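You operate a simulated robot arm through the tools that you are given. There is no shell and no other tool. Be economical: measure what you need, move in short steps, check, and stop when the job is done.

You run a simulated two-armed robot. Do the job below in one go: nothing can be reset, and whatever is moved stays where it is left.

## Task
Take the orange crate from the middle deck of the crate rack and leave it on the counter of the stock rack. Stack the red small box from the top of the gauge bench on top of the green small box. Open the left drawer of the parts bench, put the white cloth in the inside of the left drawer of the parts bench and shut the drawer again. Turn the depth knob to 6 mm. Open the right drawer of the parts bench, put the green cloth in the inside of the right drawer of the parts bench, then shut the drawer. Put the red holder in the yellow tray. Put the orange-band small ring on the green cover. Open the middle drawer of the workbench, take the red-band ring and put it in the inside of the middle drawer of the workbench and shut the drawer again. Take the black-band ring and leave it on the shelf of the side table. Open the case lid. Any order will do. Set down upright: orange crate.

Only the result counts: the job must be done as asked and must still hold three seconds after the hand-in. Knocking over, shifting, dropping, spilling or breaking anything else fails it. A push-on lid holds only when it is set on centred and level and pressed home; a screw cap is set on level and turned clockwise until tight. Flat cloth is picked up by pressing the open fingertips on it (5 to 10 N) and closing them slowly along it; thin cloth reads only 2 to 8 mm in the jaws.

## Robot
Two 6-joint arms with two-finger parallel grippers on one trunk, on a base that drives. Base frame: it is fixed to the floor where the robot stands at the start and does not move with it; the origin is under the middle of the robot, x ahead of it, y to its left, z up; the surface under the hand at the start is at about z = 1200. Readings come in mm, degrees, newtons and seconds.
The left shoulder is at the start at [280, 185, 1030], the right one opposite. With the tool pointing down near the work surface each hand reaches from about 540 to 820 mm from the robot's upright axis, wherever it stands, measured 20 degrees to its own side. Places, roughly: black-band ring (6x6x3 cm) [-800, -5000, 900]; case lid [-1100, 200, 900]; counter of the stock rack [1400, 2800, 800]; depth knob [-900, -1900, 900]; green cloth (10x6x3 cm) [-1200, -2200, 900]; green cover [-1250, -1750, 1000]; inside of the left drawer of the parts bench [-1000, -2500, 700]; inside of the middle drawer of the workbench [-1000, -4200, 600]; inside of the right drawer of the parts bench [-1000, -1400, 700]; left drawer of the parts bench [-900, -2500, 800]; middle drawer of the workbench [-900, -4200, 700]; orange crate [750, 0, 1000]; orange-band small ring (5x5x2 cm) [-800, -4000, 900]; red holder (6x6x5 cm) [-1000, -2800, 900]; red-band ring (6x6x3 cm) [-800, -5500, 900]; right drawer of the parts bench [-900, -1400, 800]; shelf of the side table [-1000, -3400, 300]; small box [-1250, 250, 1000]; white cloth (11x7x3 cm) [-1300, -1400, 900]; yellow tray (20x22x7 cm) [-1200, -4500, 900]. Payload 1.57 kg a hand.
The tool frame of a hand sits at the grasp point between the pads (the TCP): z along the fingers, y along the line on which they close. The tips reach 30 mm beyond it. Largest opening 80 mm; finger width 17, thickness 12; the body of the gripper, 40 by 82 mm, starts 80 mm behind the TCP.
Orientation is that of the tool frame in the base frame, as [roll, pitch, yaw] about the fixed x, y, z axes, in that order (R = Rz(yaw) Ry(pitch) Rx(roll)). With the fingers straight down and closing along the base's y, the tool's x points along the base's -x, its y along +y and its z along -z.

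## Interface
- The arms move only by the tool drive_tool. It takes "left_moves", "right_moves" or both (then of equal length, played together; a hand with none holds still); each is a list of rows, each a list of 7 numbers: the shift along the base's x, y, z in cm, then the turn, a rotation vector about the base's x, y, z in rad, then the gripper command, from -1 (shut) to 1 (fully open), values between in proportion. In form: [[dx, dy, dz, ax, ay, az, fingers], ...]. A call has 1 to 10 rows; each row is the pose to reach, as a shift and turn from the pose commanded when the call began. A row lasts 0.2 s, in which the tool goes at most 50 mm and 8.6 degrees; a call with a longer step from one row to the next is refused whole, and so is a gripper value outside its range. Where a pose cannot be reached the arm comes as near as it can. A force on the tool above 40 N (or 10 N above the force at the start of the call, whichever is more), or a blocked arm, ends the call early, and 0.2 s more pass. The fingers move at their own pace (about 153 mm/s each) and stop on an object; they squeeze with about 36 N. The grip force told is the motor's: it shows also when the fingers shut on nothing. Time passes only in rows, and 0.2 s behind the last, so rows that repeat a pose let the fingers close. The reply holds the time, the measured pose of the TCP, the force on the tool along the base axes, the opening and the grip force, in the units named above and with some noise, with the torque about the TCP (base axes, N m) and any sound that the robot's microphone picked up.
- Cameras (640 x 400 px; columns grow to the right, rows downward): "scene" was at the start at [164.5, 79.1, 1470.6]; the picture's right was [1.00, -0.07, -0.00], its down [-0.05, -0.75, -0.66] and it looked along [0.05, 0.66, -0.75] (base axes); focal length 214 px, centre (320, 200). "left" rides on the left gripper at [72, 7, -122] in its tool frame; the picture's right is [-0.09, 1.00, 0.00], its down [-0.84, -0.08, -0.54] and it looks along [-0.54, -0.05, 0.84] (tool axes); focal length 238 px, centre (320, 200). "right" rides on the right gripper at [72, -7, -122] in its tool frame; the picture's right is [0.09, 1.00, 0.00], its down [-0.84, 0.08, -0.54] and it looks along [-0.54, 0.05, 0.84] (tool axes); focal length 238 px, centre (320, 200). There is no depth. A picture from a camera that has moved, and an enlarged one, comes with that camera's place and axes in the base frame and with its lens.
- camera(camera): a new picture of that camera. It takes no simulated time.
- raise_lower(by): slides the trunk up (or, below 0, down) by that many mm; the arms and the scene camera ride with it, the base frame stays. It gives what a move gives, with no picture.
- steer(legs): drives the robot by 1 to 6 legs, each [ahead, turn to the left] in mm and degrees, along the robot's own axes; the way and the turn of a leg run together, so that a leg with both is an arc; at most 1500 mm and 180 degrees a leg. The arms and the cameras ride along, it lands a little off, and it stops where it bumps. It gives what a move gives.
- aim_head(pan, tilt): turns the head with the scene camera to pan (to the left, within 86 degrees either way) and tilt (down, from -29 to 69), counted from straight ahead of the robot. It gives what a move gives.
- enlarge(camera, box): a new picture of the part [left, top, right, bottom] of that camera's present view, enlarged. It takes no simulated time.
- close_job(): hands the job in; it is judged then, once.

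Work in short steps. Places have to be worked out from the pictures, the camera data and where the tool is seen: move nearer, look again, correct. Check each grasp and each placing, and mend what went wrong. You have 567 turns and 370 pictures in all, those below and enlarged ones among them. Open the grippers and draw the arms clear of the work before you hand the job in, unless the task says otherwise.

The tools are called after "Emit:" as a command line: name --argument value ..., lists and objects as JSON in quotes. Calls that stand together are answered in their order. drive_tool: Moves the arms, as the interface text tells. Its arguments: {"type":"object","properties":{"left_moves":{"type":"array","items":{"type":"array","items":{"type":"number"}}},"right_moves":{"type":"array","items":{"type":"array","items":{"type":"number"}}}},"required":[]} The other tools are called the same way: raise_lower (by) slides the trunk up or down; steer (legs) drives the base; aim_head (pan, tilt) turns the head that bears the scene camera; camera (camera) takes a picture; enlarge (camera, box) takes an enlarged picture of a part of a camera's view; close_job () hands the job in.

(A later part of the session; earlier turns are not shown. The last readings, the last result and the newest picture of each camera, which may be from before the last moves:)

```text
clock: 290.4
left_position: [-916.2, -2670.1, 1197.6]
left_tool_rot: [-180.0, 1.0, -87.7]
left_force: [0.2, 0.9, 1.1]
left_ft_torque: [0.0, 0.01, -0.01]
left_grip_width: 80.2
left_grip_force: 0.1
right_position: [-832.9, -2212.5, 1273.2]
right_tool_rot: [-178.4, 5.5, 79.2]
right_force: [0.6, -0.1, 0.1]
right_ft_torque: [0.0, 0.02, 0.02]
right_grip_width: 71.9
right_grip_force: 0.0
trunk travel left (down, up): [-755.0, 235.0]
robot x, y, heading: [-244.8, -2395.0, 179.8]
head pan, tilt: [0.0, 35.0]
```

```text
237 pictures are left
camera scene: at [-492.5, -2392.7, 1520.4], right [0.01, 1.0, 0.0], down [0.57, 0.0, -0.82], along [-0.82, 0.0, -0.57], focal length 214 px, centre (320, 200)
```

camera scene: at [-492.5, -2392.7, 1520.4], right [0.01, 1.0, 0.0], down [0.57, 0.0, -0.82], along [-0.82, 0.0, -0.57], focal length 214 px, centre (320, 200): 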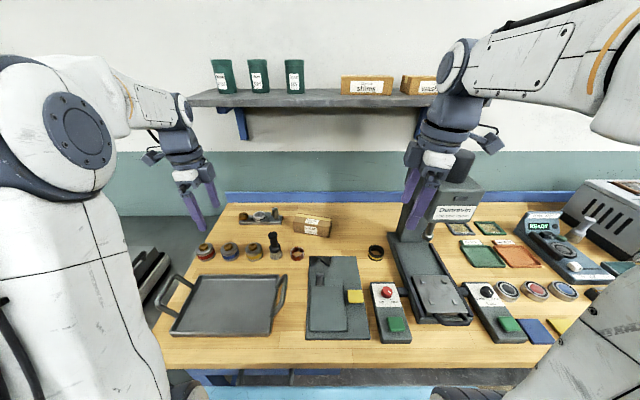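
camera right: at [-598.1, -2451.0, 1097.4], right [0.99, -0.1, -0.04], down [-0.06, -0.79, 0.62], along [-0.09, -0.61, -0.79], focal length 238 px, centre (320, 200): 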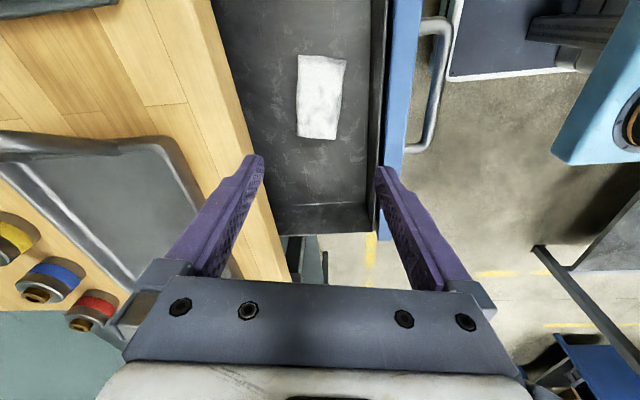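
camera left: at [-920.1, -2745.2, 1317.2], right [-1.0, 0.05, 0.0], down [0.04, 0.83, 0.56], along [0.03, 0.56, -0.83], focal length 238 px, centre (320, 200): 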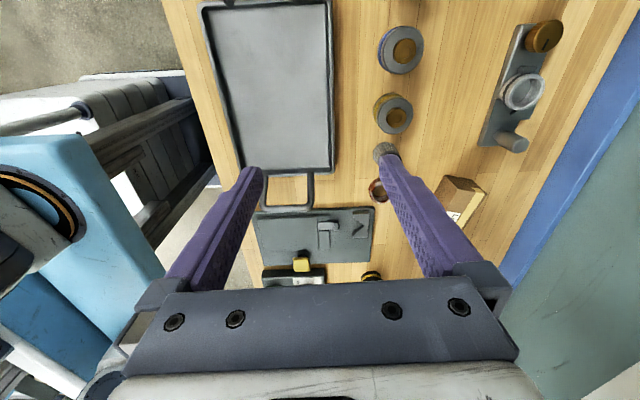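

Holders stand at spacing 86 mm; red at ≈(-1030,-2816). I move the left hand above it.

Emit:
drive_tool --left_moves '[[-2, -3, -2, 0, 0, 0, 1], [-4, -6, -4, 0, 0, 0, 1], [-6, -9, -6, 0, 0, 0, 1], [-8.5, -12, -8, 0, 0, 0, 1], [-11, -14.6, -10, 0, 0, 0, 1]]'

Emit:
camera --camera "left"

```text
clock: 291.6
left_position: [-1025.8, -2815.5, 1096.0]
left_tool_rot: [-179.9, 1.1, -87.7]
left_force: [-0.4, 0.5, 0.8]
left_ft_torque: [-0.02, 0.01, -0.02]
left_grip_width: 80.0
left_grip_force: 0.0
right_position: [-833.5, -2212.2, 1271.9]
right_tool_rot: [-178.4, 5.5, 79.3]
right_force: [0.4, 0.3, -0.3]
right_ft_torque: [-0.05, 0.01, 0.0]
right_grip_width: 71.9
right_grip_force: 0.1
trunk travel left (down, up): [-755.0, 235.0]
robot x, y, heading: [-244.6, -2394.7, 179.8]
head pan, tilt: [0.0, 35.0]
```

```text
236 pictures are left
camera left: at [-1029.3, -2890.6, 1216.6], right [-1.0, 0.05, 0.0], down [0.04, 0.83, 0.56], along [0.03, 0.56, -0.83], focal length 238 px, centre (320, 200)
```

left: 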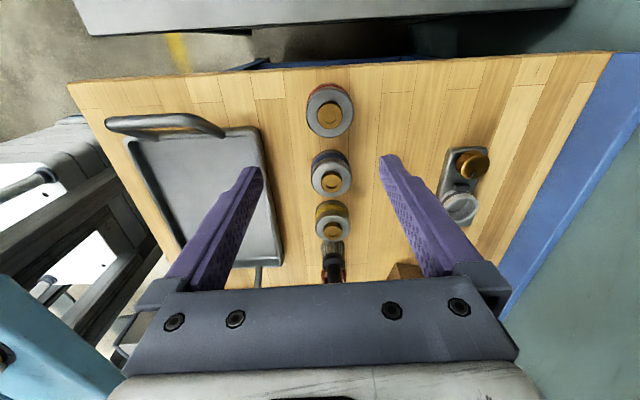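

Emit:
drive_tool --left_moves '[[-0.5, -0.5, -4, 0, 0, 0, 1], [-1, -1.1, -8.5, 0, 0, 0, 1], [-1, -1.1, -12.5, 0, 0, 0, 1]]'

Emit:
camera --camera "left"

```text
clock: 292.4
left_position: [-1037.3, -2829.0, 972.5]
left_tool_rot: [179.9, 0.9, -87.6]
left_force: [-1.5, 0.1, -0.6]
left_ft_torque: [0.01, 0.02, 0.03]
left_grip_width: 79.6
left_grip_force: 0.0
right_position: [-833.1, -2211.2, 1272.0]
right_tool_rot: [-178.3, 5.5, 79.2]
right_force: [0.0, 0.4, 0.0]
right_ft_torque: [0.01, 0.02, 0.02]
right_grip_width: 72.2
right_grip_force: 0.0
trunk travel left (down, up): [-755.0, 235.0]
robot x, y, heading: [-246.0, -2394.3, 180.0]
head pan, tilt: [0.0, 35.0]
```

```text
235 pictures are left
camera left: at [-1040.1, -2902.7, 1091.4], right [-1.0, 0.05, 0.0], down [0.04, 0.83, 0.56], along [0.03, 0.56, -0.83], focal length 238 px, centre (320, 200)
```

left: 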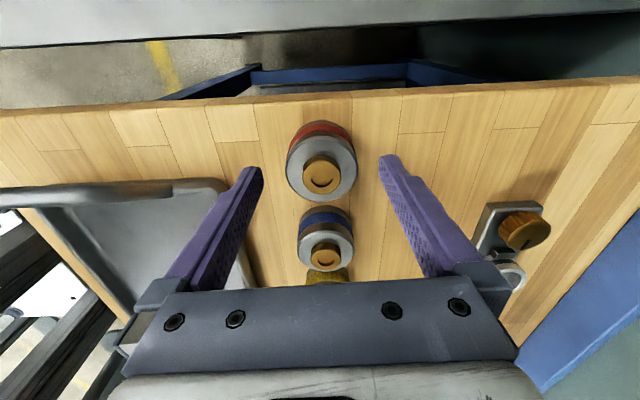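

Emit:
drive_tool --left_moves '[[-0.1, 0.4, -1.5, 0, 0, 0, 1], [-0.1, 0.7, -3, 0, 0, 0, 1], [-0.1, 0.7, -4.5, 0, 0, 0, 1], [-0.1, 0.7, -5.1, 0, 0, 0, 1]]'

Emit:
camera --camera "left"

```text
clock: 293.4
left_position: [-1036.6, -2821.2, 921.2]
left_tool_rot: [180.0, 1.0, -87.7]
left_force: [0.7, 0.1, 0.9]
left_ft_torque: [-0.03, 0.01, -0.02]
left_grip_width: 80.1
left_grip_force: 0.0
right_position: [-832.6, -2211.8, 1271.7]
right_tool_rot: [-178.4, 5.5, 79.1]
right_force: [0.9, -0.9, 0.0]
right_ft_torque: [0.0, -0.02, 0.02]
right_grip_width: 72.2
right_grip_force: 0.2
trunk travel left (down, up): [-755.0, 235.0]
robot x, y, heading: [-241.8, -2395.6, 179.8]
head pan, tilt: [0.0, 35.0]
```

```text
234 pictures are left
camera left: at [-1041.4, -2895.6, 1040.6], right [-1.0, 0.05, 0.0], down [0.04, 0.83, 0.56], along [0.03, 0.56, -0.83], focal length 238 px, centre (320, 200)
```

left: 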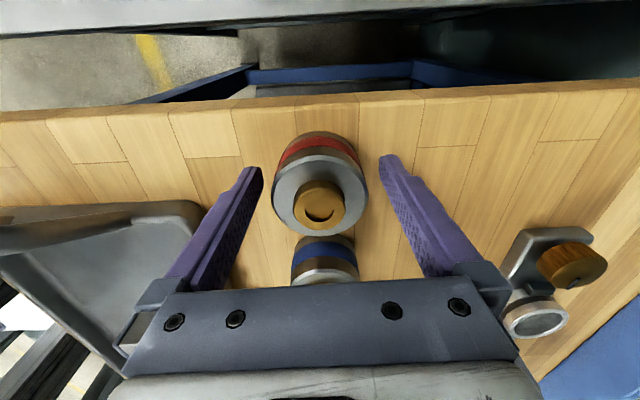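

Emit:
drive_tool --left_moves '[[0, 0, -0.2, 0, 0, 0, 0.6], [0, 0, -0.2, 0, 0, 0, 0.2], [0, 0, -0.2, 0, 0, 0, -1], [0, 0, -0.2, 0, 0, 0, -1], [0, 0, 2, 0, 0, 0, -1], [0, 0, 5, 0, 0, 0, -1], [0, 0, 9, 0, 0, 0, -1], [1, 0, 13, 0, 0, 0, -1]]'

Emit:
camera --camera "left"

```text
clock: 295.1
left_position: [-1028.5, -2820.5, 1050.8]
left_tool_rot: [-179.9, 1.1, -87.7]
left_force: [0.4, 0.2, -7.1]
left_ft_torque: [-0.04, 0.01, -0.02]
left_grip_width: 58.0
left_grip_force: 36.1
right_position: [-832.8, -2212.2, 1272.6]
right_tool_rot: [-178.3, 5.5, 79.0]
right_force: [-0.6, 0.3, -0.3]
right_ft_torque: [0.03, 0.0, 0.03]
right_grip_width: 72.1
right_grip_force: 0.1
trunk travel left (down, up): [-755.0, 235.0]
robot x, y, heading: [-244.3, -2394.8, 179.9]
head pan, tilt: [0.0, 35.0]
```

```text
233 pictures are left
camera left: at [-1032.3, -2895.2, 1169.8], right [-1.0, 0.05, 0.0], down [0.04, 0.83, 0.56], along [0.03, 0.56, -0.83], focal length 238 px, centre (320, 200)
```

left: 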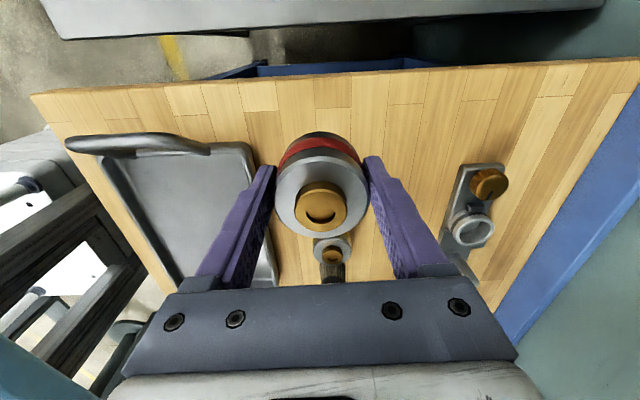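

Holder lifted (7 N). I retract the left arm for driving.

Emit:
drive_tool --left_moves '[[4, 1, 2.5, 0, 0, 0, -1], [8, 2, 5, 0, 0, 0, -1], [12, 3, 7.5, 0, 0, 0, -1], [16, 4, 10, 0, 0, 0, -1], [20, 5, 12.5, 0, 0, 0, -1], [24, 6, 15, 0, 0, 0, -1], [28, 7, 16, 0, 0, 0, -1], [30, 8, 16, 0, 0, 0, -1]]'

Emit:
aim_head --pan 60 --tilt 25

Emit:
camera --camera "scene"

```text
clock: 296.9
left_position: [-727.6, -2741.5, 1211.1]
left_tool_rot: [-179.9, 0.9, -87.8]
left_force: [-1.2, 0.0, -6.5]
left_ft_torque: [-0.02, -0.01, 0.0]
left_grip_width: 57.7
left_grip_force: 36.0
right_position: [-833.7, -2212.7, 1272.3]
right_tool_rot: [-178.3, 5.6, 79.2]
right_force: [0.5, -0.4, 0.6]
right_ft_torque: [0.01, -0.01, -0.02]
right_grip_width: 71.9
right_grip_force: 0.1
trunk travel left (down, up): [-755.0, 235.0]
robot x, y, heading: [-240.8, -2394.4, 179.3]
head pan, tilt: [0.0, 35.0]
```

```text
clock: 298.2
left_position: [-727.2, -2742.0, 1212.6]
left_tool_rot: [180.0, 1.1, -87.6]
left_force: [0.6, 0.3, -6.6]
left_ft_torque: [-0.03, -0.01, -0.03]
left_grip_width: 57.6
left_grip_force: 35.6
right_position: [-833.7, -2212.2, 1271.5]
right_tool_rot: [-178.4, 5.4, 79.2]
right_force: [0.3, 0.3, -0.4]
right_ft_torque: [0.01, 0.05, -0.01]
right_grip_width: 71.9
right_grip_force: 0.0
trunk travel left (down, up): [-755.0, 235.0]
robot x, y, heading: [-246.3, -2392.4, 179.7]
head pan, tilt: [60.0, 25.0]
```

```text
232 pictures are left
camera scene: at [-451.5, -2472.8, 1536.0], right [-0.86, 0.51, 0.0], down [0.21, 0.36, -0.91], along [-0.46, -0.78, -0.42], focal length 214 px, centre (320, 200)
```

scene: 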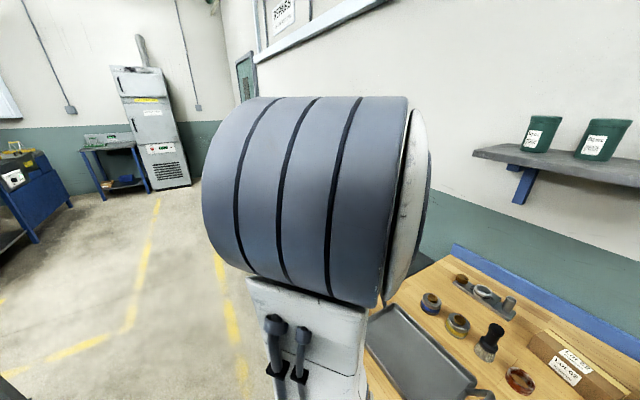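

I back off to x≈0, drive along −y to y≈-4350 and face the workbench.

Emit:
steer --legs '[[-250, 0], [0, 90], [1000, 0]]'

Emit:
aim_head --pan -50 --tilt 25

Emit:
camera --camera "scene"

```text
clock: 308.7
left_position: [376.4, -3874.4, 1209.8]
left_tool_rot: [-180.0, 1.0, 3.3]
left_force: [0.3, -0.2, -6.4]
left_ft_torque: [0.0, -0.01, 0.0]
left_grip_width: 57.3
left_grip_force: 35.9
right_position: [-150.9, -3990.8, 1272.0]
right_tool_rot: [-178.5, 5.4, 170.1]
right_force: [-0.2, -0.4, 0.1]
right_ft_torque: [-0.01, -0.03, 0.01]
right_grip_width: 72.1
right_grip_force: 0.0
trunk travel left (down, up): [-755.0, 235.0]
robot x, y, heading: [23.8, -3396.4, -89.1]
head pan, tilt: [60.0, 25.0]
```

```text
clock: 310.6
left_position: [376.2, -3876.3, 1211.7]
left_tool_rot: [-179.9, 1.1, 3.3]
left_force: [0.0, 0.0, -6.3]
left_ft_torque: [-0.02, -0.05, -0.01]
left_grip_width: 57.6
left_grip_force: 35.6
right_position: [-151.5, -3990.8, 1272.1]
right_tool_rot: [-178.4, 5.5, 170.1]
right_force: [0.4, 0.7, 0.2]
right_ft_torque: [-0.02, 0.02, 0.0]
right_grip_width: 72.1
right_grip_force: 0.0
trunk travel left (down, up): [-755.0, 235.0]
robot x, y, heading: [22.0, -3398.4, -89.5]
head pan, tilt: [-50.0, 25.0]
```

```text
231 pictures are left
camera scene: at [-46.8, -3617.6, 1536.1], right [-0.65, 0.76, 0.0], down [0.32, 0.28, -0.91], along [-0.69, -0.59, -0.42], focal length 214 px, centre (320, 200)
```

scene: 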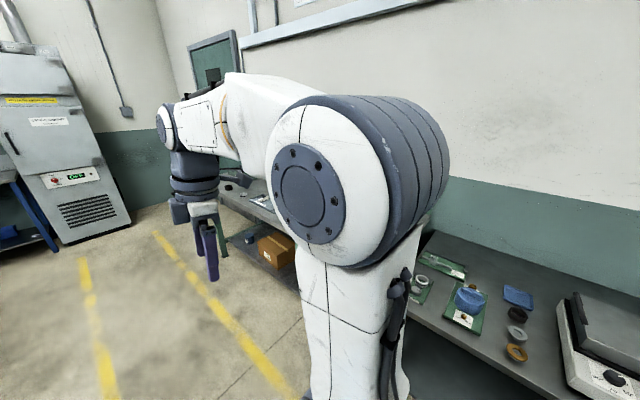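

Emit:
steer --legs '[[900, 0], [0, -90.5]]'

Emit:
aim_head --pan 0 --tilt 30

Emit:
camera --camera "scene"

```text
clock: 319.2
left_position: [-450.3, -4645.6, 1212.2]
left_tool_rot: [180.0, 1.0, -87.7]
left_force: [-0.1, -0.3, -6.4]
left_ft_torque: [-0.05, -0.01, 0.01]
left_grip_width: 57.6
left_grip_force: 36.1
right_position: [-554.6, -4116.6, 1271.8]
right_tool_rot: [-178.4, 5.5, 78.9]
right_force: [1.3, 0.1, 0.2]
right_ft_torque: [0.02, 0.02, 0.01]
right_grip_width: 72.1
right_grip_force: 0.0
trunk travel left (down, up): [-755.0, 235.0]
robot x, y, heading: [33.5, -4304.4, 179.6]
head pan, tilt: [-50.0, 25.0]
```

```text
clock: 320.4
left_position: [-450.5, -4645.0, 1210.6]
left_tool_rot: [-180.0, 1.0, -87.7]
left_force: [0.1, 0.8, -7.0]
left_ft_torque: [-0.03, 0.0, 0.02]
left_grip_width: 57.5
left_grip_force: 36.2
right_position: [-555.2, -4117.6, 1270.8]
right_tool_rot: [-178.4, 5.4, 79.1]
right_force: [0.6, 0.2, 0.0]
right_ft_torque: [0.01, -0.04, -0.02]
right_grip_width: 71.8
right_grip_force: 0.0
trunk travel left (down, up): [-755.0, 235.0]
robot x, y, heading: [33.6, -4301.2, 179.8]
head pan, tilt: [0.0, 30.0]
```

```text
230 pictures are left
camera scene: at [-217.7, -4298.0, 1528.1], right [0.01, 1.0, 0.0], down [0.5, 0.0, -0.87], along [-0.87, 0.01, -0.5], focal length 214 px, centre (320, 200)
```

scene: 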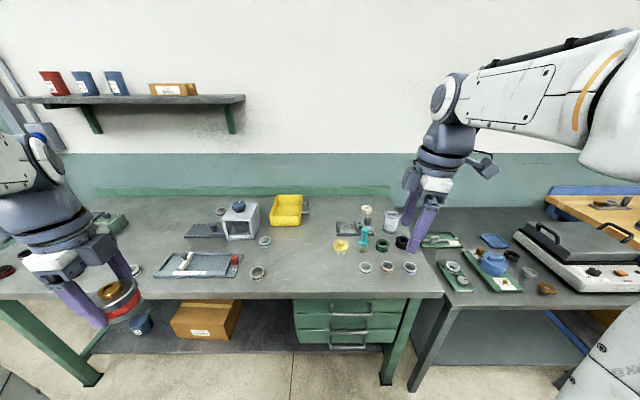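

Yellow tray ≈(-1205,-4472). I enlarge to see tray and the rings on the right.

Emit:
enlarge --camera "scene" --box '[320, 200, 440, 290]'

Emit:
enlarge --camera "scene" --box '[200, 180, 340, 290]'

```text
4.44 times, centred on (380, 245) of scene
camera zoom: at [-217.7, -4298.0, 1528.1], right [0.01, 1.0, 0.0], down [0.5, 0.0, -0.87], along [-0.87, 0.01, -0.5], focal length 953 px, centre (53, 0)
```

zoom: 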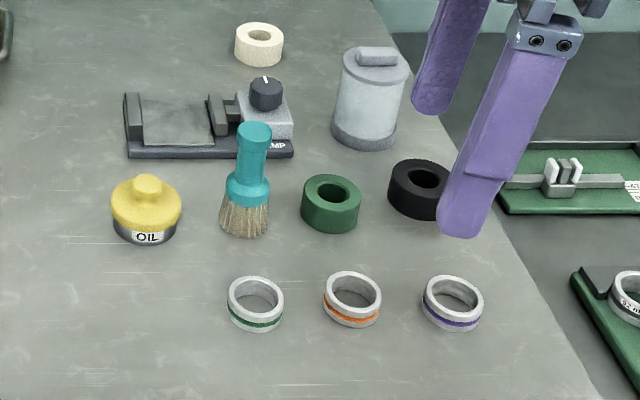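

```text
3.64 times, centred on (270, 235) of scene
camera zoom: at [-217.7, -4298.0, 1528.1], right [0.01, 1.0, 0.0], down [0.5, 0.0, -0.87], along [-0.87, 0.01, -0.5], focal length 780 px, centre (502, 73)
```

zoom: 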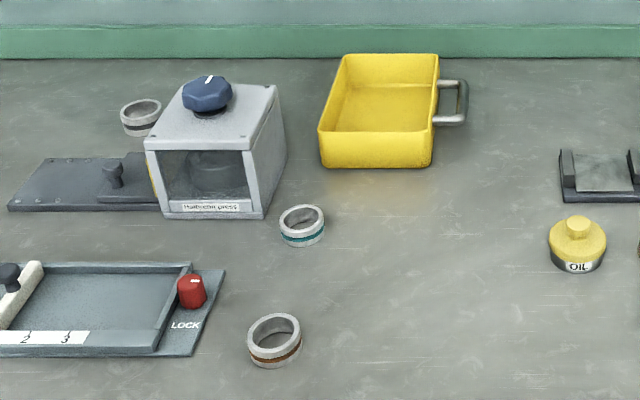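

Orange-band ring ≈(-796,-4034). First the holder: drive ahead 330 and carry it over the yellow tray.

Emit:
steer --legs '[[330, 0]]'

Emit:
drive_tool --left_moves '[[-4, 2, 0, 0, 0, 0, -1], [-8, 4, 0, 0, 0, 0, -1], [-12, 6, 0, 0, 0, 0, -1], [-16, 8, 0, 0, 0, 0, -1], [-20, 10, 0, 0, 0, 0, -1], [-24, 12, -1, 0, 0, 0, -1], [-28, 14, -2, 0, 0, 0, -1], [-32, 15, -4, 0, 0, 0, -1], [-36, 16, -6, 0, 0, 0, -1]]'

Emit:
camera --camera "left"

Emit:
camera --camera "scene"

```text
clock: 322.6
left_position: [-776.2, -4647.5, 1211.5]
left_tool_rot: [180.0, 1.0, -87.5]
left_force: [0.6, 0.0, -6.3]
left_ft_torque: [-0.03, 0.03, 0.03]
left_grip_width: 57.7
left_grip_force: 35.7
right_position: [-885.0, -4117.7, 1271.6]
right_tool_rot: [-178.5, 5.5, 79.3]
right_force: [-0.9, -0.2, 0.2]
right_ft_torque: [-0.03, 0.0, -0.01]
right_grip_width: 72.0
right_grip_force: 0.0
trunk travel left (down, up): [-755.0, 235.0]
robot x, y, heading: [-294.6, -4302.5, 179.9]
head pan, tilt: [0.0, 30.0]
```

```text
clock: 324.6
left_position: [-1139.2, -4487.0, 1151.6]
left_tool_rot: [-179.7, 0.9, -87.5]
left_force: [0.6, -0.4, -6.0]
left_ft_torque: [-0.07, 0.01, 0.0]
left_grip_width: 57.7
left_grip_force: 35.6
right_position: [-885.4, -4118.1, 1271.3]
right_tool_rot: [-178.4, 5.5, 79.4]
right_force: [0.8, -0.6, -0.1]
right_ft_torque: [-0.01, 0.01, 0.02]
right_grip_width: 72.0
right_grip_force: 0.0
trunk travel left (down, up): [-755.0, 235.0]
robot x, y, heading: [-294.2, -4302.6, 179.9]
head pan, tilt: [0.0, 30.0]
```

```text
227 pictures are left
camera left: at [-1142.2, -4562.1, 1271.2], right [-1.0, 0.05, 0.0], down [0.04, 0.83, 0.56], along [0.03, 0.56, -0.83], focal length 238 px, centre (320, 200)
```

left: 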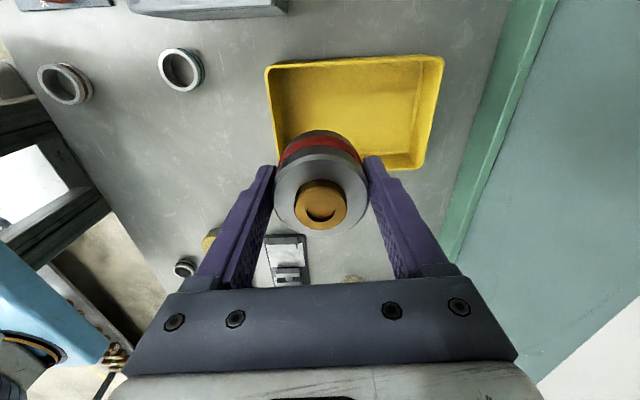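

```text
226 pictures are left
camera scene: at [-546.1, -4297.9, 1528.0], right [0.0, 1.0, 0.0], down [0.5, 0.0, -0.87], along [-0.87, 0.0, -0.5], focal length 214 px, centre (320, 200)
```

scene: 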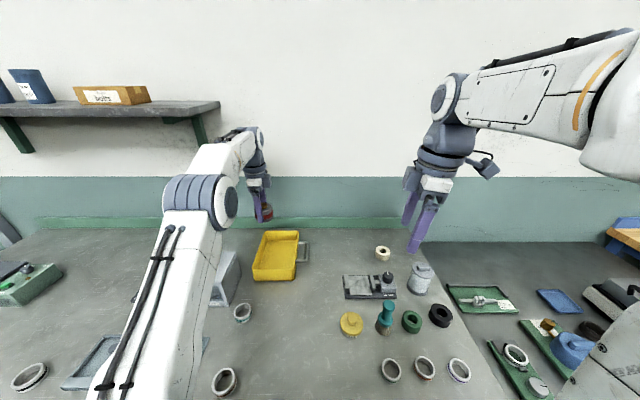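

Tray rim spans x -1283…-1078, y -4540…-4410. I centre and lower the holder in.

Emit:
drive_tool --left_moves '[[-1.8, 0.6, -3, 0, 0, 0, -1], [-3.5, 1.2, -7, 0, 0, 0, -1], [-3.5, 1.2, -11, 0, 0, 0, -1], [-3.5, 1.2, -15, 0, 0, 0, -1], [-3.5, 1.2, -18, 0, 0, 0, -1]]'

Emit:
camera --camera "left"

```text
clock: 325.8
left_position: [-1173.1, -4474.6, 970.4]
left_tool_rot: [-179.9, 1.0, -87.5]
left_force: [-0.1, 0.1, -6.2]
left_ft_torque: [-0.06, -0.03, -0.02]
left_grip_width: 57.7
left_grip_force: 36.4
right_position: [-886.0, -4118.1, 1271.8]
right_tool_rot: [-178.3, 5.6, 79.4]
right_force: [0.0, 1.1, 0.1]
right_ft_torque: [0.0, 0.0, -0.03]
right_grip_width: 71.9
right_grip_force: 0.0
trunk travel left (down, up): [-755.0, 235.0]
robot x, y, heading: [-293.5, -4303.6, 179.7]
head pan, tilt: [0.0, 30.0]
```

```text
225 pictures are left
camera left: at [-1176.0, -4549.7, 1090.6], right [-1.0, 0.05, 0.0], down [0.04, 0.83, 0.56], along [0.03, 0.56, -0.83], focal length 238 px, centre (320, 200)
```

left: 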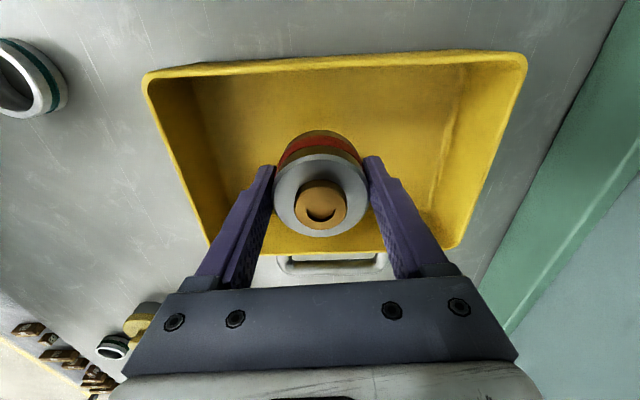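

Emit:
drive_tool --left_moves '[[0, 0, -1.5, 0, 0, 0, -1], [0, 0, -3, 0, 0, 0, -1], [0, 0, -3.6, 0, 0, 0, -1], [0, 0, -4.2, 0, 0, 0, -1], [0, 0, -4.8, 0, 0, 0, -1], [0, 0, -5.3, 0, 0, 0, -1]]'

```text
clock: 327.2
left_position: [-1171.6, -4473.6, 923.0]
left_tool_rot: [179.7, 1.1, -87.5]
left_force: [6.6, -0.3, 21.8]
left_ft_torque: [0.21, -0.73, -0.03]
left_grip_width: 57.6
left_grip_force: 36.0
right_position: [-883.5, -4118.5, 1273.3]
right_tool_rot: [-178.3, 5.5, 79.4]
right_force: [0.5, 0.6, -0.7]
right_ft_torque: [-0.01, -0.02, 0.0]
right_grip_width: 71.8
right_grip_force: 0.0
trunk travel left (down, up): [-755.0, 235.0]
robot x, y, heading: [-294.5, -4297.5, 179.5]
head pan, tilt: [0.0, 30.0]
```

Contact with the tray floor. I release and lift.

Emit:
drive_tool --left_moves '[[0, 0, 0.3, 0, 0, 0, -0.3], [0, 0, 0.3, 0, 0, 0, 0.6], [0, 0, 0.3, 0, 0, 0, 0.9], [0, 0, 3, 0, 0, 0, 0.9], [0, 0, 7, 0, 0, 0, 0.9], [0, 0, 11, 0, 0, 0, 0.9], [2, 0, 15, 0, 0, 0, 0.9], [4, 0, 19, 0, 0, 0, 0.9], [7, -1, 22, 0, 0, 0, 0.9]]'

Emit:
camera --camera "left"

```text
clock: 329.2
left_position: [-1101.2, -4485.6, 1139.3]
left_tool_rot: [-180.0, 0.9, -87.4]
left_force: [0.3, 0.7, -0.9]
left_ft_torque: [0.01, 0.0, 0.0]
left_grip_width: 76.0
left_grip_force: 0.0
right_position: [-885.8, -4118.0, 1270.7]
right_tool_rot: [-178.5, 5.5, 79.4]
right_force: [-0.3, 0.6, 0.3]
right_ft_torque: [-0.02, -0.05, -0.01]
right_grip_width: 72.0
right_grip_force: 0.1
trunk travel left (down, up): [-755.0, 235.0]
robot x, y, heading: [-296.1, -4296.0, 180.0]
head pan, tilt: [0.0, 30.0]
```

```text
224 pictures are left
camera left: at [-1104.9, -4559.0, 1259.1], right [-1.0, 0.05, 0.0], down [0.04, 0.83, 0.56], along [0.03, 0.56, -0.83], focal length 238 px, centre (320, 200)
```

left: 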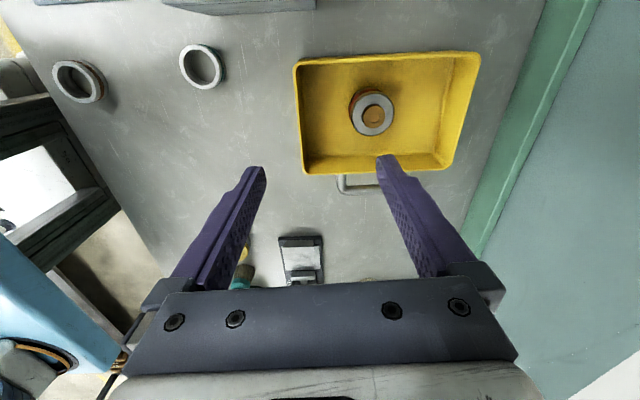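

Holder sits in the tray. Next I open the workbench's middle drawer with the right hand; first retract the left arm and back off.

Emit:
drive_tool --left_moves '[[4, -1, 2, 0, 0, 0, 0.9], [8, -2, 4, 0, 0, 0, 0.9], [12, -4, 6, 0, 0, 0, 0.9], [16, -6, 8, 0, 0, 0, 0.9], [20, -8, 10, 0, 0, 0, 0.9], [24, -10, 11, 0, 0, 0, 0.9], [28, -12, 12, 0, 0, 0, 0.9], [32, -14, 12, 0, 0, 0, 0.9]]'

Emit:
steer --legs '[[-395, 0]]'

Emit:
raise_lower --by -360

Emit:
camera --camera "scene"

```text
clock: 331.0
left_position: [-781.3, -4623.0, 1258.4]
left_tool_rot: [179.9, 1.1, -87.7]
left_force: [0.7, -0.2, 0.7]
left_ft_torque: [-0.03, -0.02, 0.0]
left_grip_width: 75.6
left_grip_force: 0.1
right_position: [-884.3, -4117.3, 1272.8]
right_tool_rot: [-178.3, 5.5, 79.3]
right_force: [0.3, 0.2, -0.4]
right_ft_torque: [0.01, -0.05, -0.02]
right_grip_width: 72.1
right_grip_force: 0.0
trunk travel left (down, up): [-755.0, 235.0]
robot x, y, heading: [-295.0, -4302.1, 180.1]
head pan, tilt: [0.0, 30.0]
```

```text
clock: 333.4
left_position: [-391.2, -4624.5, 1258.7]
left_tool_rot: [-179.9, 1.0, -87.5]
left_force: [-0.6, 0.0, -0.5]
left_ft_torque: [0.0, -0.02, 0.01]
left_grip_width: 76.1
left_grip_force: 0.0
right_position: [-494.2, -4117.7, 1272.1]
right_tool_rot: [-178.4, 5.6, 79.2]
right_force: [-0.1, -0.9, 0.0]
right_ft_torque: [0.03, -0.03, -0.04]
right_grip_width: 72.1
right_grip_force: 0.1
trunk travel left (down, up): [-755.0, 235.0]
robot x, y, heading: [97.8, -4302.7, 179.7]
head pan, tilt: [0.0, 30.0]
```

```text
clock: 336.9
left_position: [-391.1, -4624.2, 897.4]
left_tool_rot: [-179.9, 1.0, -87.7]
left_force: [0.0, -0.1, 0.0]
left_ft_torque: [0.0, 0.02, 0.02]
left_grip_width: 76.2
left_grip_force: 0.1
right_position: [-493.3, -4118.2, 910.8]
right_tool_rot: [-178.4, 5.5, 79.3]
right_force: [0.0, 0.2, 0.1]
right_ft_torque: [0.03, 0.0, -0.02]
right_grip_width: 72.0
right_grip_force: 0.0
trunk travel left (down, up): [-395.0, 595.0]
robot x, y, heading: [98.2, -4299.9, 180.0]
head pan, tilt: [0.0, 30.0]
```

```text
223 pictures are left
camera scene: at [-155.1, -4298.3, 1168.2], right [0.0, 1.0, 0.0], down [0.5, 0.0, -0.87], along [-0.87, 0.0, -0.5], focal length 214 px, centre (320, 200)
```

scene: 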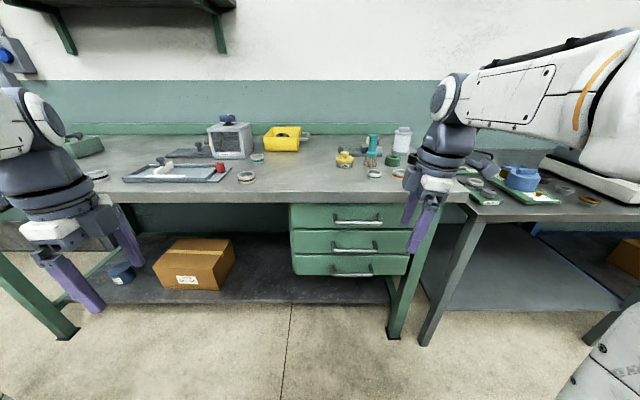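

Middle handle ≈(-687,-4184,676). I lower a little more and bring the right hand into the tilted grip pose in two moves.

Emit:
raise_lower --by -27

Emit:
drive_tool --right_moves '[[-1, -2, 0, 0.05, 0, 0.09, 1], [-2, -4, 0, 0.096, 0, 0.187, 1], [-3, -6, 0, 0.096, 0, 0.187, 1]]'

Emit:
drive_tool --right_moves '[[0, 0, -1, 0, 0.149, 0, 1], [0, 0, -3, 0, 0.298, 0, 1], [0, 0, -5, 0, 0.447, 0, 1], [-1, 0, -7, 0, 0.596, 0, 1], [-2, 0, -9, 0, 0.745, 0, 1], [-4, 0, -11, 0, 0.894, 0, 0.6], [-6, 0, -13, 0, 1.043, 0, 0.3], [-8, 0, -15, 0, 1.043, 0, -0.25]]'

Emit:
camera --camera "right"

```text
clock: 337.7
left_position: [-391.2, -4623.8, 870.5]
left_tool_rot: [-179.9, 1.0, -87.6]
left_force: [0.3, -0.1, -0.1]
left_ft_torque: [0.0, 0.01, 0.0]
left_grip_width: 75.9
left_grip_force: 0.1
right_position: [-494.2, -4117.6, 884.3]
right_tool_rot: [-178.4, 5.6, 79.2]
right_force: [0.0, 0.1, -0.7]
right_ft_torque: [-0.01, -0.01, -0.02]
right_grip_width: 72.1
right_grip_force: 0.0
trunk travel left (down, up): [-368.0, 622.0]
robot x, y, heading: [97.9, -4297.2, 179.7]
head pan, tilt: [0.0, 30.0]
```

```text
clock: 338.5
left_position: [-390.6, -4624.0, 870.6]
left_tool_rot: [179.9, 1.0, -87.6]
left_force: [-0.1, -0.7, -0.1]
left_ft_torque: [-0.04, 0.03, 0.02]
left_grip_width: 75.9
left_grip_force: 0.2
right_position: [-523.7, -4177.9, 886.4]
right_tool_rot: [-177.9, -0.1, 90.1]
right_force: [0.8, -0.1, -0.7]
right_ft_torque: [0.02, 0.02, -0.03]
right_grip_width: 79.8
right_grip_force: 0.3
trunk travel left (down, up): [-368.0, 622.0]
robot x, y, heading: [97.2, -4297.5, 179.8]
head pan, tilt: [0.0, 30.0]
```

```text
clock: 340.3
left_position: [-390.9, -4624.9, 870.8]
left_tool_rot: [-180.0, 0.9, -87.6]
left_force: [0.1, 0.4, 0.4]
left_ft_torque: [0.0, -0.01, -0.04]
left_grip_width: 75.9
left_grip_force: 0.0
right_position: [-608.7, -4178.6, 735.4]
right_tool_rot: [-118.2, 0.3, 89.5]
right_force: [0.5, -0.9, 0.4]
right_ft_torque: [0.04, -0.01, -0.06]
right_grip_width: 30.1
right_grip_force: 0.0
right hand out of reach, approached as far as the arm can: row 6, 7, 8
trunk travel left (down, up): [-368.0, 622.0]
robot x, y, heading: [96.6, -4294.8, 179.6]
head pan, tilt: [0.0, 30.0]
```

```text
222 pictures are left
camera right: at [-505.6, -4107.1, 800.9], right [0.47, 0.09, -0.88], down [0.51, -0.84, 0.19], along [-0.72, -0.53, -0.44], focal length 238 px, centre (320, 200)
```

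right: 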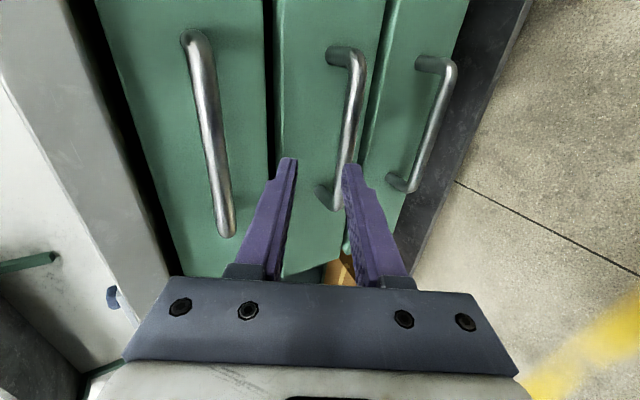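

Emit:
drive_tool --right_moves '[[0, 0, -1.8, 0, 0, 0, -0.25], [-1.2, 0, -3.5, 0, 0, 0, -0.25], [-1.2, 0, -3.5, 0, 0, 0, -0.25]]'

Emit:
camera --camera "right"

```text
clock: 341.1
left_position: [-391.6, -4623.9, 871.1]
left_tool_rot: [180.0, 1.0, -87.6]
left_force: [0.5, 0.0, 0.8]
left_ft_torque: [0.03, 0.0, 0.0]
left_grip_width: 75.9
left_grip_force: 0.0
right_position: [-621.7, -4179.3, 702.5]
right_tool_rot: [-117.9, -0.1, 90.1]
right_force: [-0.1, 0.4, -0.1]
right_ft_torque: [-0.02, -0.02, 0.02]
right_grip_width: 29.9
right_grip_force: 0.1
right hand out of reach, approached as far as the arm can: row 1
trunk travel left (down, up): [-368.0, 622.0]
robot x, y, heading: [96.9, -4299.9, 179.7]
head pan, tilt: [0.0, 30.0]
```

```text
221 pictures are left
camera right: at [-518.3, -4107.9, 766.1], right [0.47, 0.09, -0.88], down [0.51, -0.84, 0.19], along [-0.72, -0.54, -0.44], focal length 238 px, centre (320, 200)
```

right: 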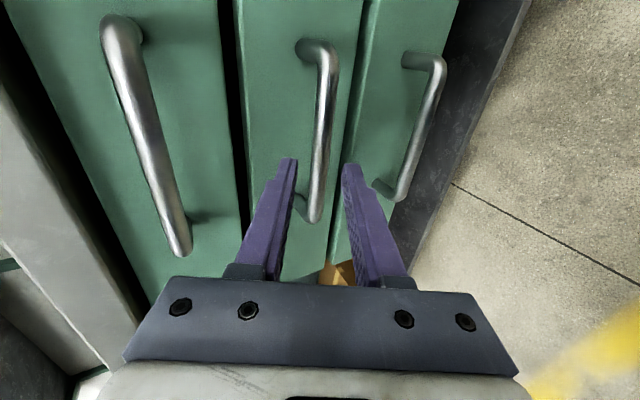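

Centred. I advance 5 cm and close.

Emit:
drive_tool --right_moves '[[-1.5, 0, -0.8, 0, 0, 0, -0.25], [-3, 0, -1.6, 0, 0, 0, -0.25], [-4.5, 0, -2.4, 0, 0, 0, -0.25], [-4.5, 0, -2.4, 0, 0, 0, -0.7], [-4.5, 0, -2.4, 0, 0, 0, -1], [-4.5, 0, -2.4, 0, 0, 0, -1]]'

Emit:
camera --camera "right"

```text
clock: 342.5
left_position: [-393.2, -4624.2, 871.3]
left_tool_rot: [179.9, 1.0, -87.6]
left_force: [-0.7, 0.1, -1.0]
left_ft_torque: [0.03, -0.04, 0.02]
left_grip_width: 75.9
left_grip_force: 0.1
right_position: [-667.2, -4179.8, 678.5]
right_tool_rot: [-118.1, -0.1, 90.1]
right_force: [-2.1, -1.0, 2.5]
right_ft_torque: [-0.38, 0.01, 0.19]
right_grip_width: 14.7
right_grip_force: 30.5
trunk travel left (down, up): [-368.0, 622.0]
robot x, y, heading: [98.4, -4296.1, 179.7]
head pan, tilt: [0.0, 30.0]
```

```text
220 pictures are left
camera right: at [-563.2, -4108.0, 742.0], right [0.47, 0.09, -0.88], down [0.51, -0.84, 0.19], along [-0.72, -0.54, -0.44], focal length 238 px, centre (320, 200)
```

right: 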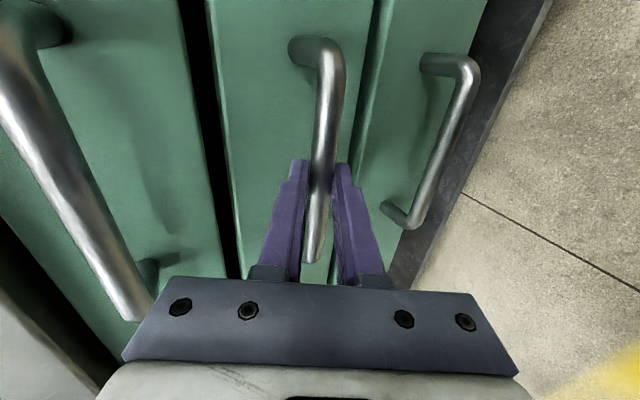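

Gripped. I pull the drawer open by backing ≈230 mm.

Emit:
steer --legs '[[-120, 0], [-110, 0]]'

Emit:
camera --camera "scene"

```text
clock: 344.5
left_position: [-158.5, -4624.6, 870.6]
left_tool_rot: [-180.0, 1.0, -87.6]
left_force: [-0.1, 0.4, 0.0]
left_ft_torque: [0.01, -0.01, 0.02]
left_grip_width: 76.1
left_grip_force: 0.0
right_position: [-434.7, -4181.3, 678.1]
right_tool_rot: [-118.1, 0.0, 90.0]
right_force: [-0.9, 3.5, 4.7]
right_ft_torque: [-0.09, 0.06, -0.23]
right_grip_width: 14.5
right_grip_force: 31.3
trunk travel left (down, up): [-368.0, 622.0]
robot x, y, heading: [328.1, -4300.6, 180.1]
head pan, tilt: [0.0, 30.0]
```

```text
219 pictures are left
camera scene: at [77.3, -4299.1, 1141.2], right [0.0, 1.0, 0.0], down [0.5, 0.0, -0.87], along [-0.87, 0.0, -0.5], focal length 214 px, centre (320, 200)
```

scene: 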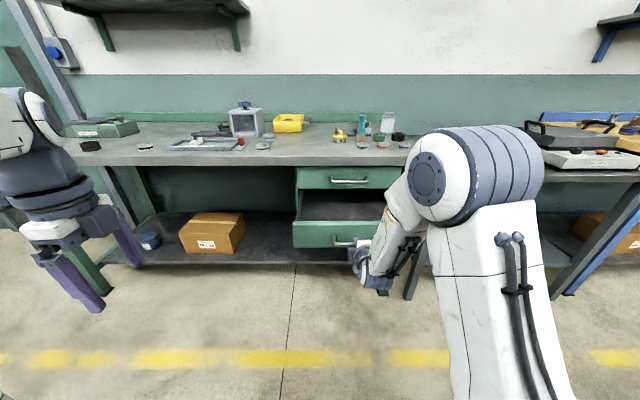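

Drawer open 230 mm. I release, withdraw the arm and raise the trunk.

Emit:
drive_tool --right_moves '[[0, 0, 0, 0, 0, 0, -0.3], [0, 0, 0, 0, 0, 0, 0], [2.5, 0, 1.4, 0, 0, 0, 0], [5, 0, 2.7, 0, 0, 0, 0], [6, 2, 6, 0, 0, 0, 0], [6, 5, 9, 0, 0, 0, 0], [6, 8, 12, 0, 0, 0, 0]]'

Emit:
raise_lower --by 360

Emit:
aim_head --pan 55 --tilt 25

Emit:
camera --camera "scene"

```text
clock: 346.1
left_position: [-159.1, -4626.1, 870.1]
left_tool_rot: [-179.9, 1.0, -87.5]
left_force: [0.2, -0.4, -0.3]
left_ft_torque: [0.02, 0.0, 0.01]
left_grip_width: 76.0
left_grip_force: 0.0
right_position: [-370.8, -4132.1, 807.6]
right_tool_rot: [-118.4, -0.4, 89.4]
right_force: [0.0, 0.4, -0.8]
right_ft_torque: [0.0, 0.01, -0.01]
right_grip_width: 40.3
right_grip_force: 0.1
right hand out of reach, approached as far as the arm can: row 5, 6, 7
trunk travel left (down, up): [-368.0, 622.0]
robot x, y, heading: [329.2, -4297.2, 180.1]
head pan, tilt: [0.0, 30.0]
```

```text
clock: 349.6
left_position: [-158.9, -4625.4, 1230.5]
left_tool_rot: [179.9, 1.0, -87.5]
left_force: [0.1, -0.1, -0.2]
left_ft_torque: [-0.01, 0.04, -0.02]
left_grip_width: 75.9
left_grip_force: 0.1
right_position: [-372.1, -4130.9, 1166.8]
right_tool_rot: [-118.3, -0.4, 89.2]
right_force: [-0.3, -0.4, 0.2]
right_ft_torque: [-0.03, 0.0, -0.02]
right_grip_width: 39.8
right_grip_force: 0.0
trunk travel left (down, up): [-728.0, 262.0]
robot x, y, heading: [327.3, -4295.5, 179.8]
head pan, tilt: [0.0, 30.0]
```

```text
clock: 350.8
left_position: [-159.1, -4624.4, 1231.3]
left_tool_rot: [-180.0, 1.0, -87.5]
left_force: [0.7, -0.1, 0.0]
left_ft_torque: [-0.02, 0.0, 0.0]
left_grip_width: 75.8
left_grip_force: 0.0
right_position: [-372.6, -4131.2, 1166.7]
right_tool_rot: [-118.1, -0.4, 89.2]
right_force: [0.2, -0.4, -0.7]
right_ft_torque: [0.0, -0.01, -0.04]
right_grip_width: 40.2
right_grip_force: 0.0
trunk travel left (down, up): [-728.0, 262.0]
robot x, y, heading: [328.2, -4300.1, 179.7]
head pan, tilt: [55.0, 25.0]
```

```text
218 pictures are left
camera scene: at [114.4, -4374.7, 1509.1], right [-0.82, 0.58, 0.0], down [0.24, 0.35, -0.91], along [-0.52, -0.74, -0.42], focal length 214 px, centre (320, 200)
```

scene: 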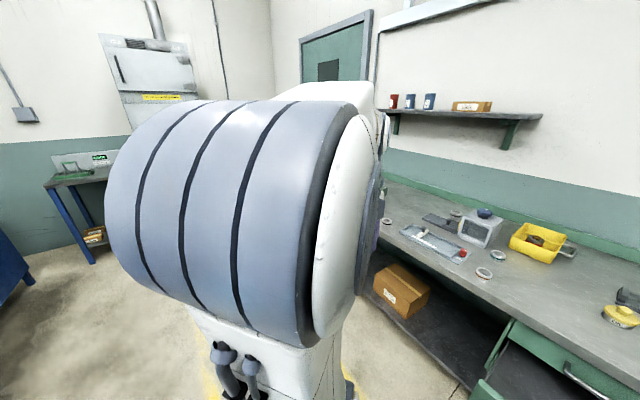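

I drive diagonally to about (-95,-5206) and face the bench there.

Emit:
steer --legs '[[0, 65], [1000, 0], [0, -65]]'

Emit:
aim_head --pan 0 --tilt 35

Emit:
camera --camera "scene"

```text
clock: 361.7
left_position: [-601.8, -5524.1, 1231.2]
left_tool_rot: [-180.0, 1.1, -88.5]
left_force: [0.3, -0.1, 0.4]
left_ft_torque: [0.02, 0.01, 0.01]
left_grip_width: 76.4
left_grip_force: 0.1
right_position: [-807.5, -5027.0, 1167.4]
right_tool_rot: [-118.2, -0.4, 88.3]
right_force: [0.6, 0.6, 0.4]
right_ft_torque: [0.01, -0.02, -0.02]
right_grip_width: 40.1
right_grip_force: 0.1
trunk travel left (down, up): [-728.0, 262.0]
robot x, y, heading: [-108.6, -5206.8, 178.6]
head pan, tilt: [55.0, 25.0]
```

```text
clock: 363.0
left_position: [-602.2, -5522.8, 1231.0]
left_tool_rot: [-179.9, 1.1, -88.5]
left_force: [-1.1, -0.6, -0.9]
left_ft_torque: [-0.02, 0.0, 0.01]
left_grip_width: 75.9
left_grip_force: 0.0
right_position: [-806.7, -5026.5, 1167.0]
right_tool_rot: [-118.3, -0.4, 88.3]
right_force: [-0.1, 0.0, 0.5]
right_ft_torque: [0.0, 0.0, -0.02]
right_grip_width: 40.0
right_grip_force: 0.0
trunk travel left (down, up): [-728.0, 262.0]
robot x, y, heading: [-108.6, -5206.7, 179.0]
head pan, tilt: [0.0, 35.0]
```

```text
217 pictures are left
camera scene: at [-358.1, -5201.7, 1493.4], right [0.02, 1.0, 0.0], down [0.57, -0.01, -0.82], along [-0.82, 0.02, -0.57], focal length 214 px, centre (320, 200)
```

scene: 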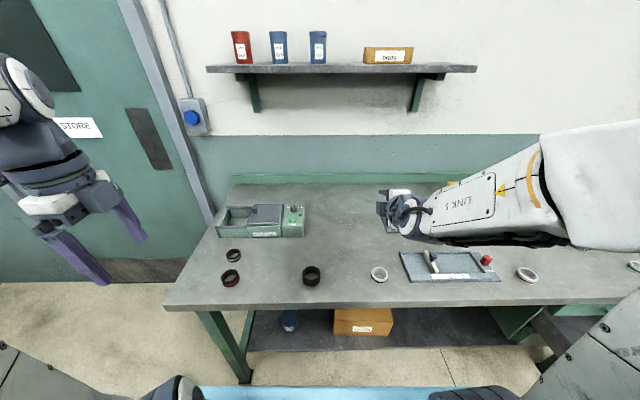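

Emit:
enlarge --camera "scene" --box '[200, 220, 400, 300]'

Emit:
enlarge --camera "scene" --box '[360, 220, 560, 300]'

```text
3.20 times, centred on (300, 260) of scene
camera zoom: at [-358.1, -5201.7, 1493.4], right [0.02, 1.0, 0.0], down [0.57, -0.01, -0.82], along [-0.82, 0.02, -0.57], focal length 686 px, centre (384, 8)
```

zoom: 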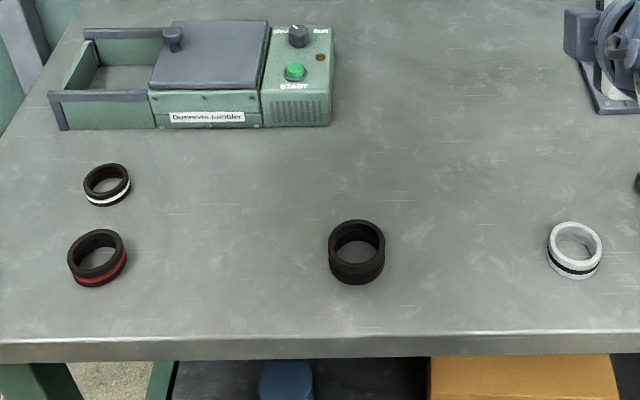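

```text
3.20 times, centred on (460, 260) of scene
camera zoom: at [-358.1, -5201.7, 1493.4], right [0.02, 1.0, 0.0], down [0.57, -0.01, -0.82], along [-0.82, 0.02, -0.57], focal length 686 px, centre (-128, 8)
```

zoom: 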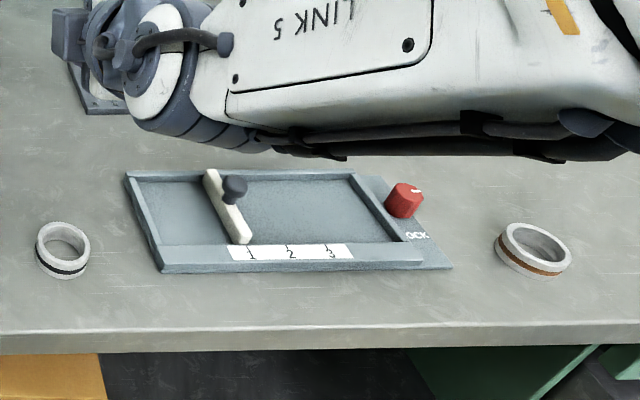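

Identified: black-band ring ≈(-782,-4999), red-band ring ≈(-782,-5476). I bring the left hand above the red-band ring and turn the right tool back to vertical.

Emit:
drive_tool --left_moves '[[-2.3, 0.6, -2, 0, 0, 0, 1], [-4.5, 1.2, -4, 0, 0, 0, 1], [-6.8, 1.8, -6, 0, 0, 0, 1], [-9, 2.4, -8, 0, 0, 0, 1], [-11.3, 3, -10, 0, 0, 0, 1], [-13.5, 3.6, -12, 0, 0, 0, 1], [-15.8, 4.2, -14, 0, 0, 0, 1], [-18, 4.6, -17, 0, 0, 0, 1]]' --right_moves '[[1, 0, 1, 0, -0.14, 0, 1], [2, 0, 2, 0, -0.28, 0, 1], [3, 0, 3, 0, -0.42, 0, 1], [4, 0, 4, 0, -0.56, 0, 1], [5, 0, 4, 0, -0.7, 0, 1], [5, 0, 4, 0, -0.84, 0, 1], [5, 0, 4, 0, -0.98, 0, 1], [5, 0, 4, 0, -1.08, 0, 1]]'

Emit:
camera --camera "left"

Emit:
camera --camera "scene"

```text
clock: 364.8
left_position: [-781.2, -5477.2, 1061.8]
left_tool_rot: [179.9, 1.0, -88.6]
left_force: [-0.7, 0.5, 0.9]
left_ft_torque: [0.01, 0.0, 0.01]
left_grip_width: 79.9
left_grip_force: 0.1
right_position: [-756.6, -5027.3, 1208.3]
right_tool_rot: [179.9, -1.7, 89.6]
right_force: [-0.1, 0.6, -0.3]
right_ft_torque: [0.02, 0.04, -0.02]
right_grip_width: 80.2
right_grip_force: 0.1
right hand out of reach, approached as far as the arm can: row 1, 2, 3
trunk travel left (down, up): [-728.0, 262.0]
robot x, y, heading: [-112.1, -5207.6, 179.2]
head pan, tilt: [0.0, 35.0]
```

```text
214 pictures are left
camera left: at [-785.5, -5552.0, 1180.8], right [-1.0, 0.07, 0.0], down [0.06, 0.83, 0.56], along [0.04, 0.56, -0.83], focal length 238 px, centre (320, 200)
```

left: 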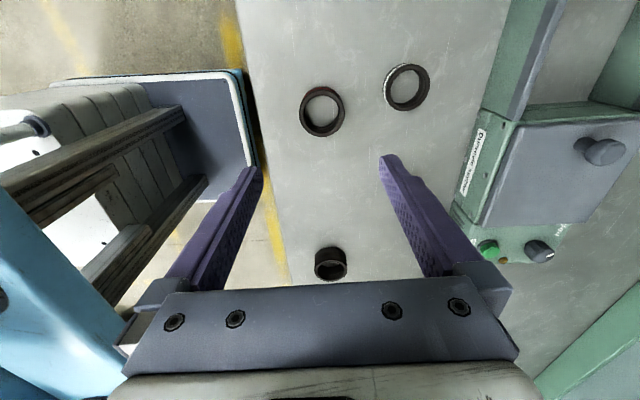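

```text
213 pictures are left
camera scene: at [-357.7, -5201.7, 1493.4], right [0.02, 1.0, 0.0], down [0.57, -0.01, -0.82], along [-0.82, 0.02, -0.57], focal length 214 px, centre (320, 200)
```

scene: 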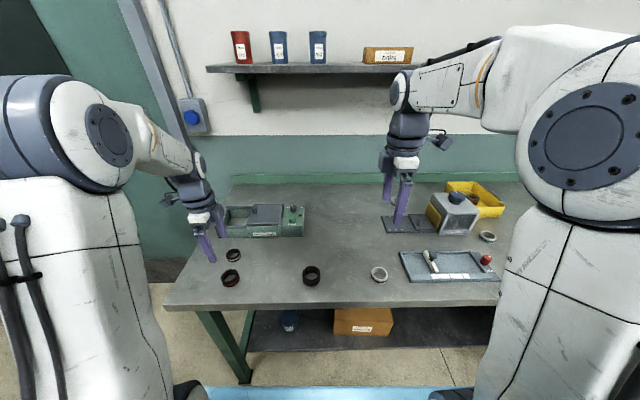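

Red-band ring at ≈(-783,-5488). I descend on it and grip.

Emit:
drive_tool --left_moves '[[0, -0.5, -4, 0, 0, 0, 1], [-0.1, -1, -8, 0, 0, 0, 1], [-0.1, -1, -11, 0, 0, 0, 1]]'

Emit:
camera --camera "left"

```text
clock: 365.6
left_position: [-781.5, -5488.8, 949.7]
left_tool_rot: [179.9, 1.0, -88.5]
left_force: [0.4, -0.2, 0.6]
left_ft_torque: [0.0, 0.0, 0.01]
left_grip_width: 80.2
left_grip_force: 0.0
right_position: [-757.2, -5027.3, 1206.6]
right_tool_rot: [180.0, -1.7, 89.6]
right_force: [-0.1, 0.5, 0.0]
right_ft_torque: [0.0, 0.0, 0.01]
right_grip_width: 80.2
right_grip_force: 0.1
trunk travel left (down, up): [-728.0, 262.0]
robot x, y, heading: [-112.8, -5208.3, 179.0]
head pan, tilt: [0.0, 35.0]
```

```text
212 pictures are left
camera left: at [-787.3, -5563.3, 1070.3], right [-1.0, 0.07, 0.0], down [0.06, 0.83, 0.56], along [0.04, 0.56, -0.83], focal length 238 px, centre (320, 200)
```

left: 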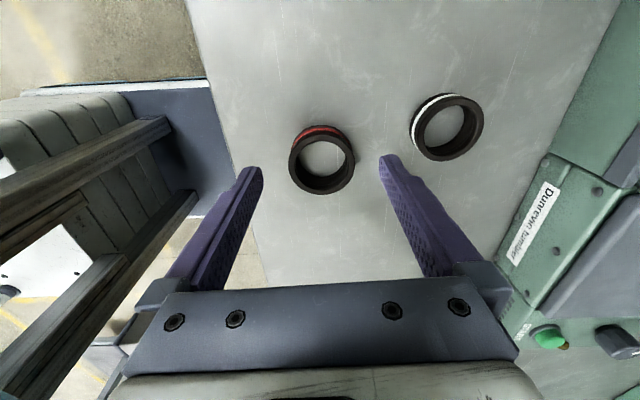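

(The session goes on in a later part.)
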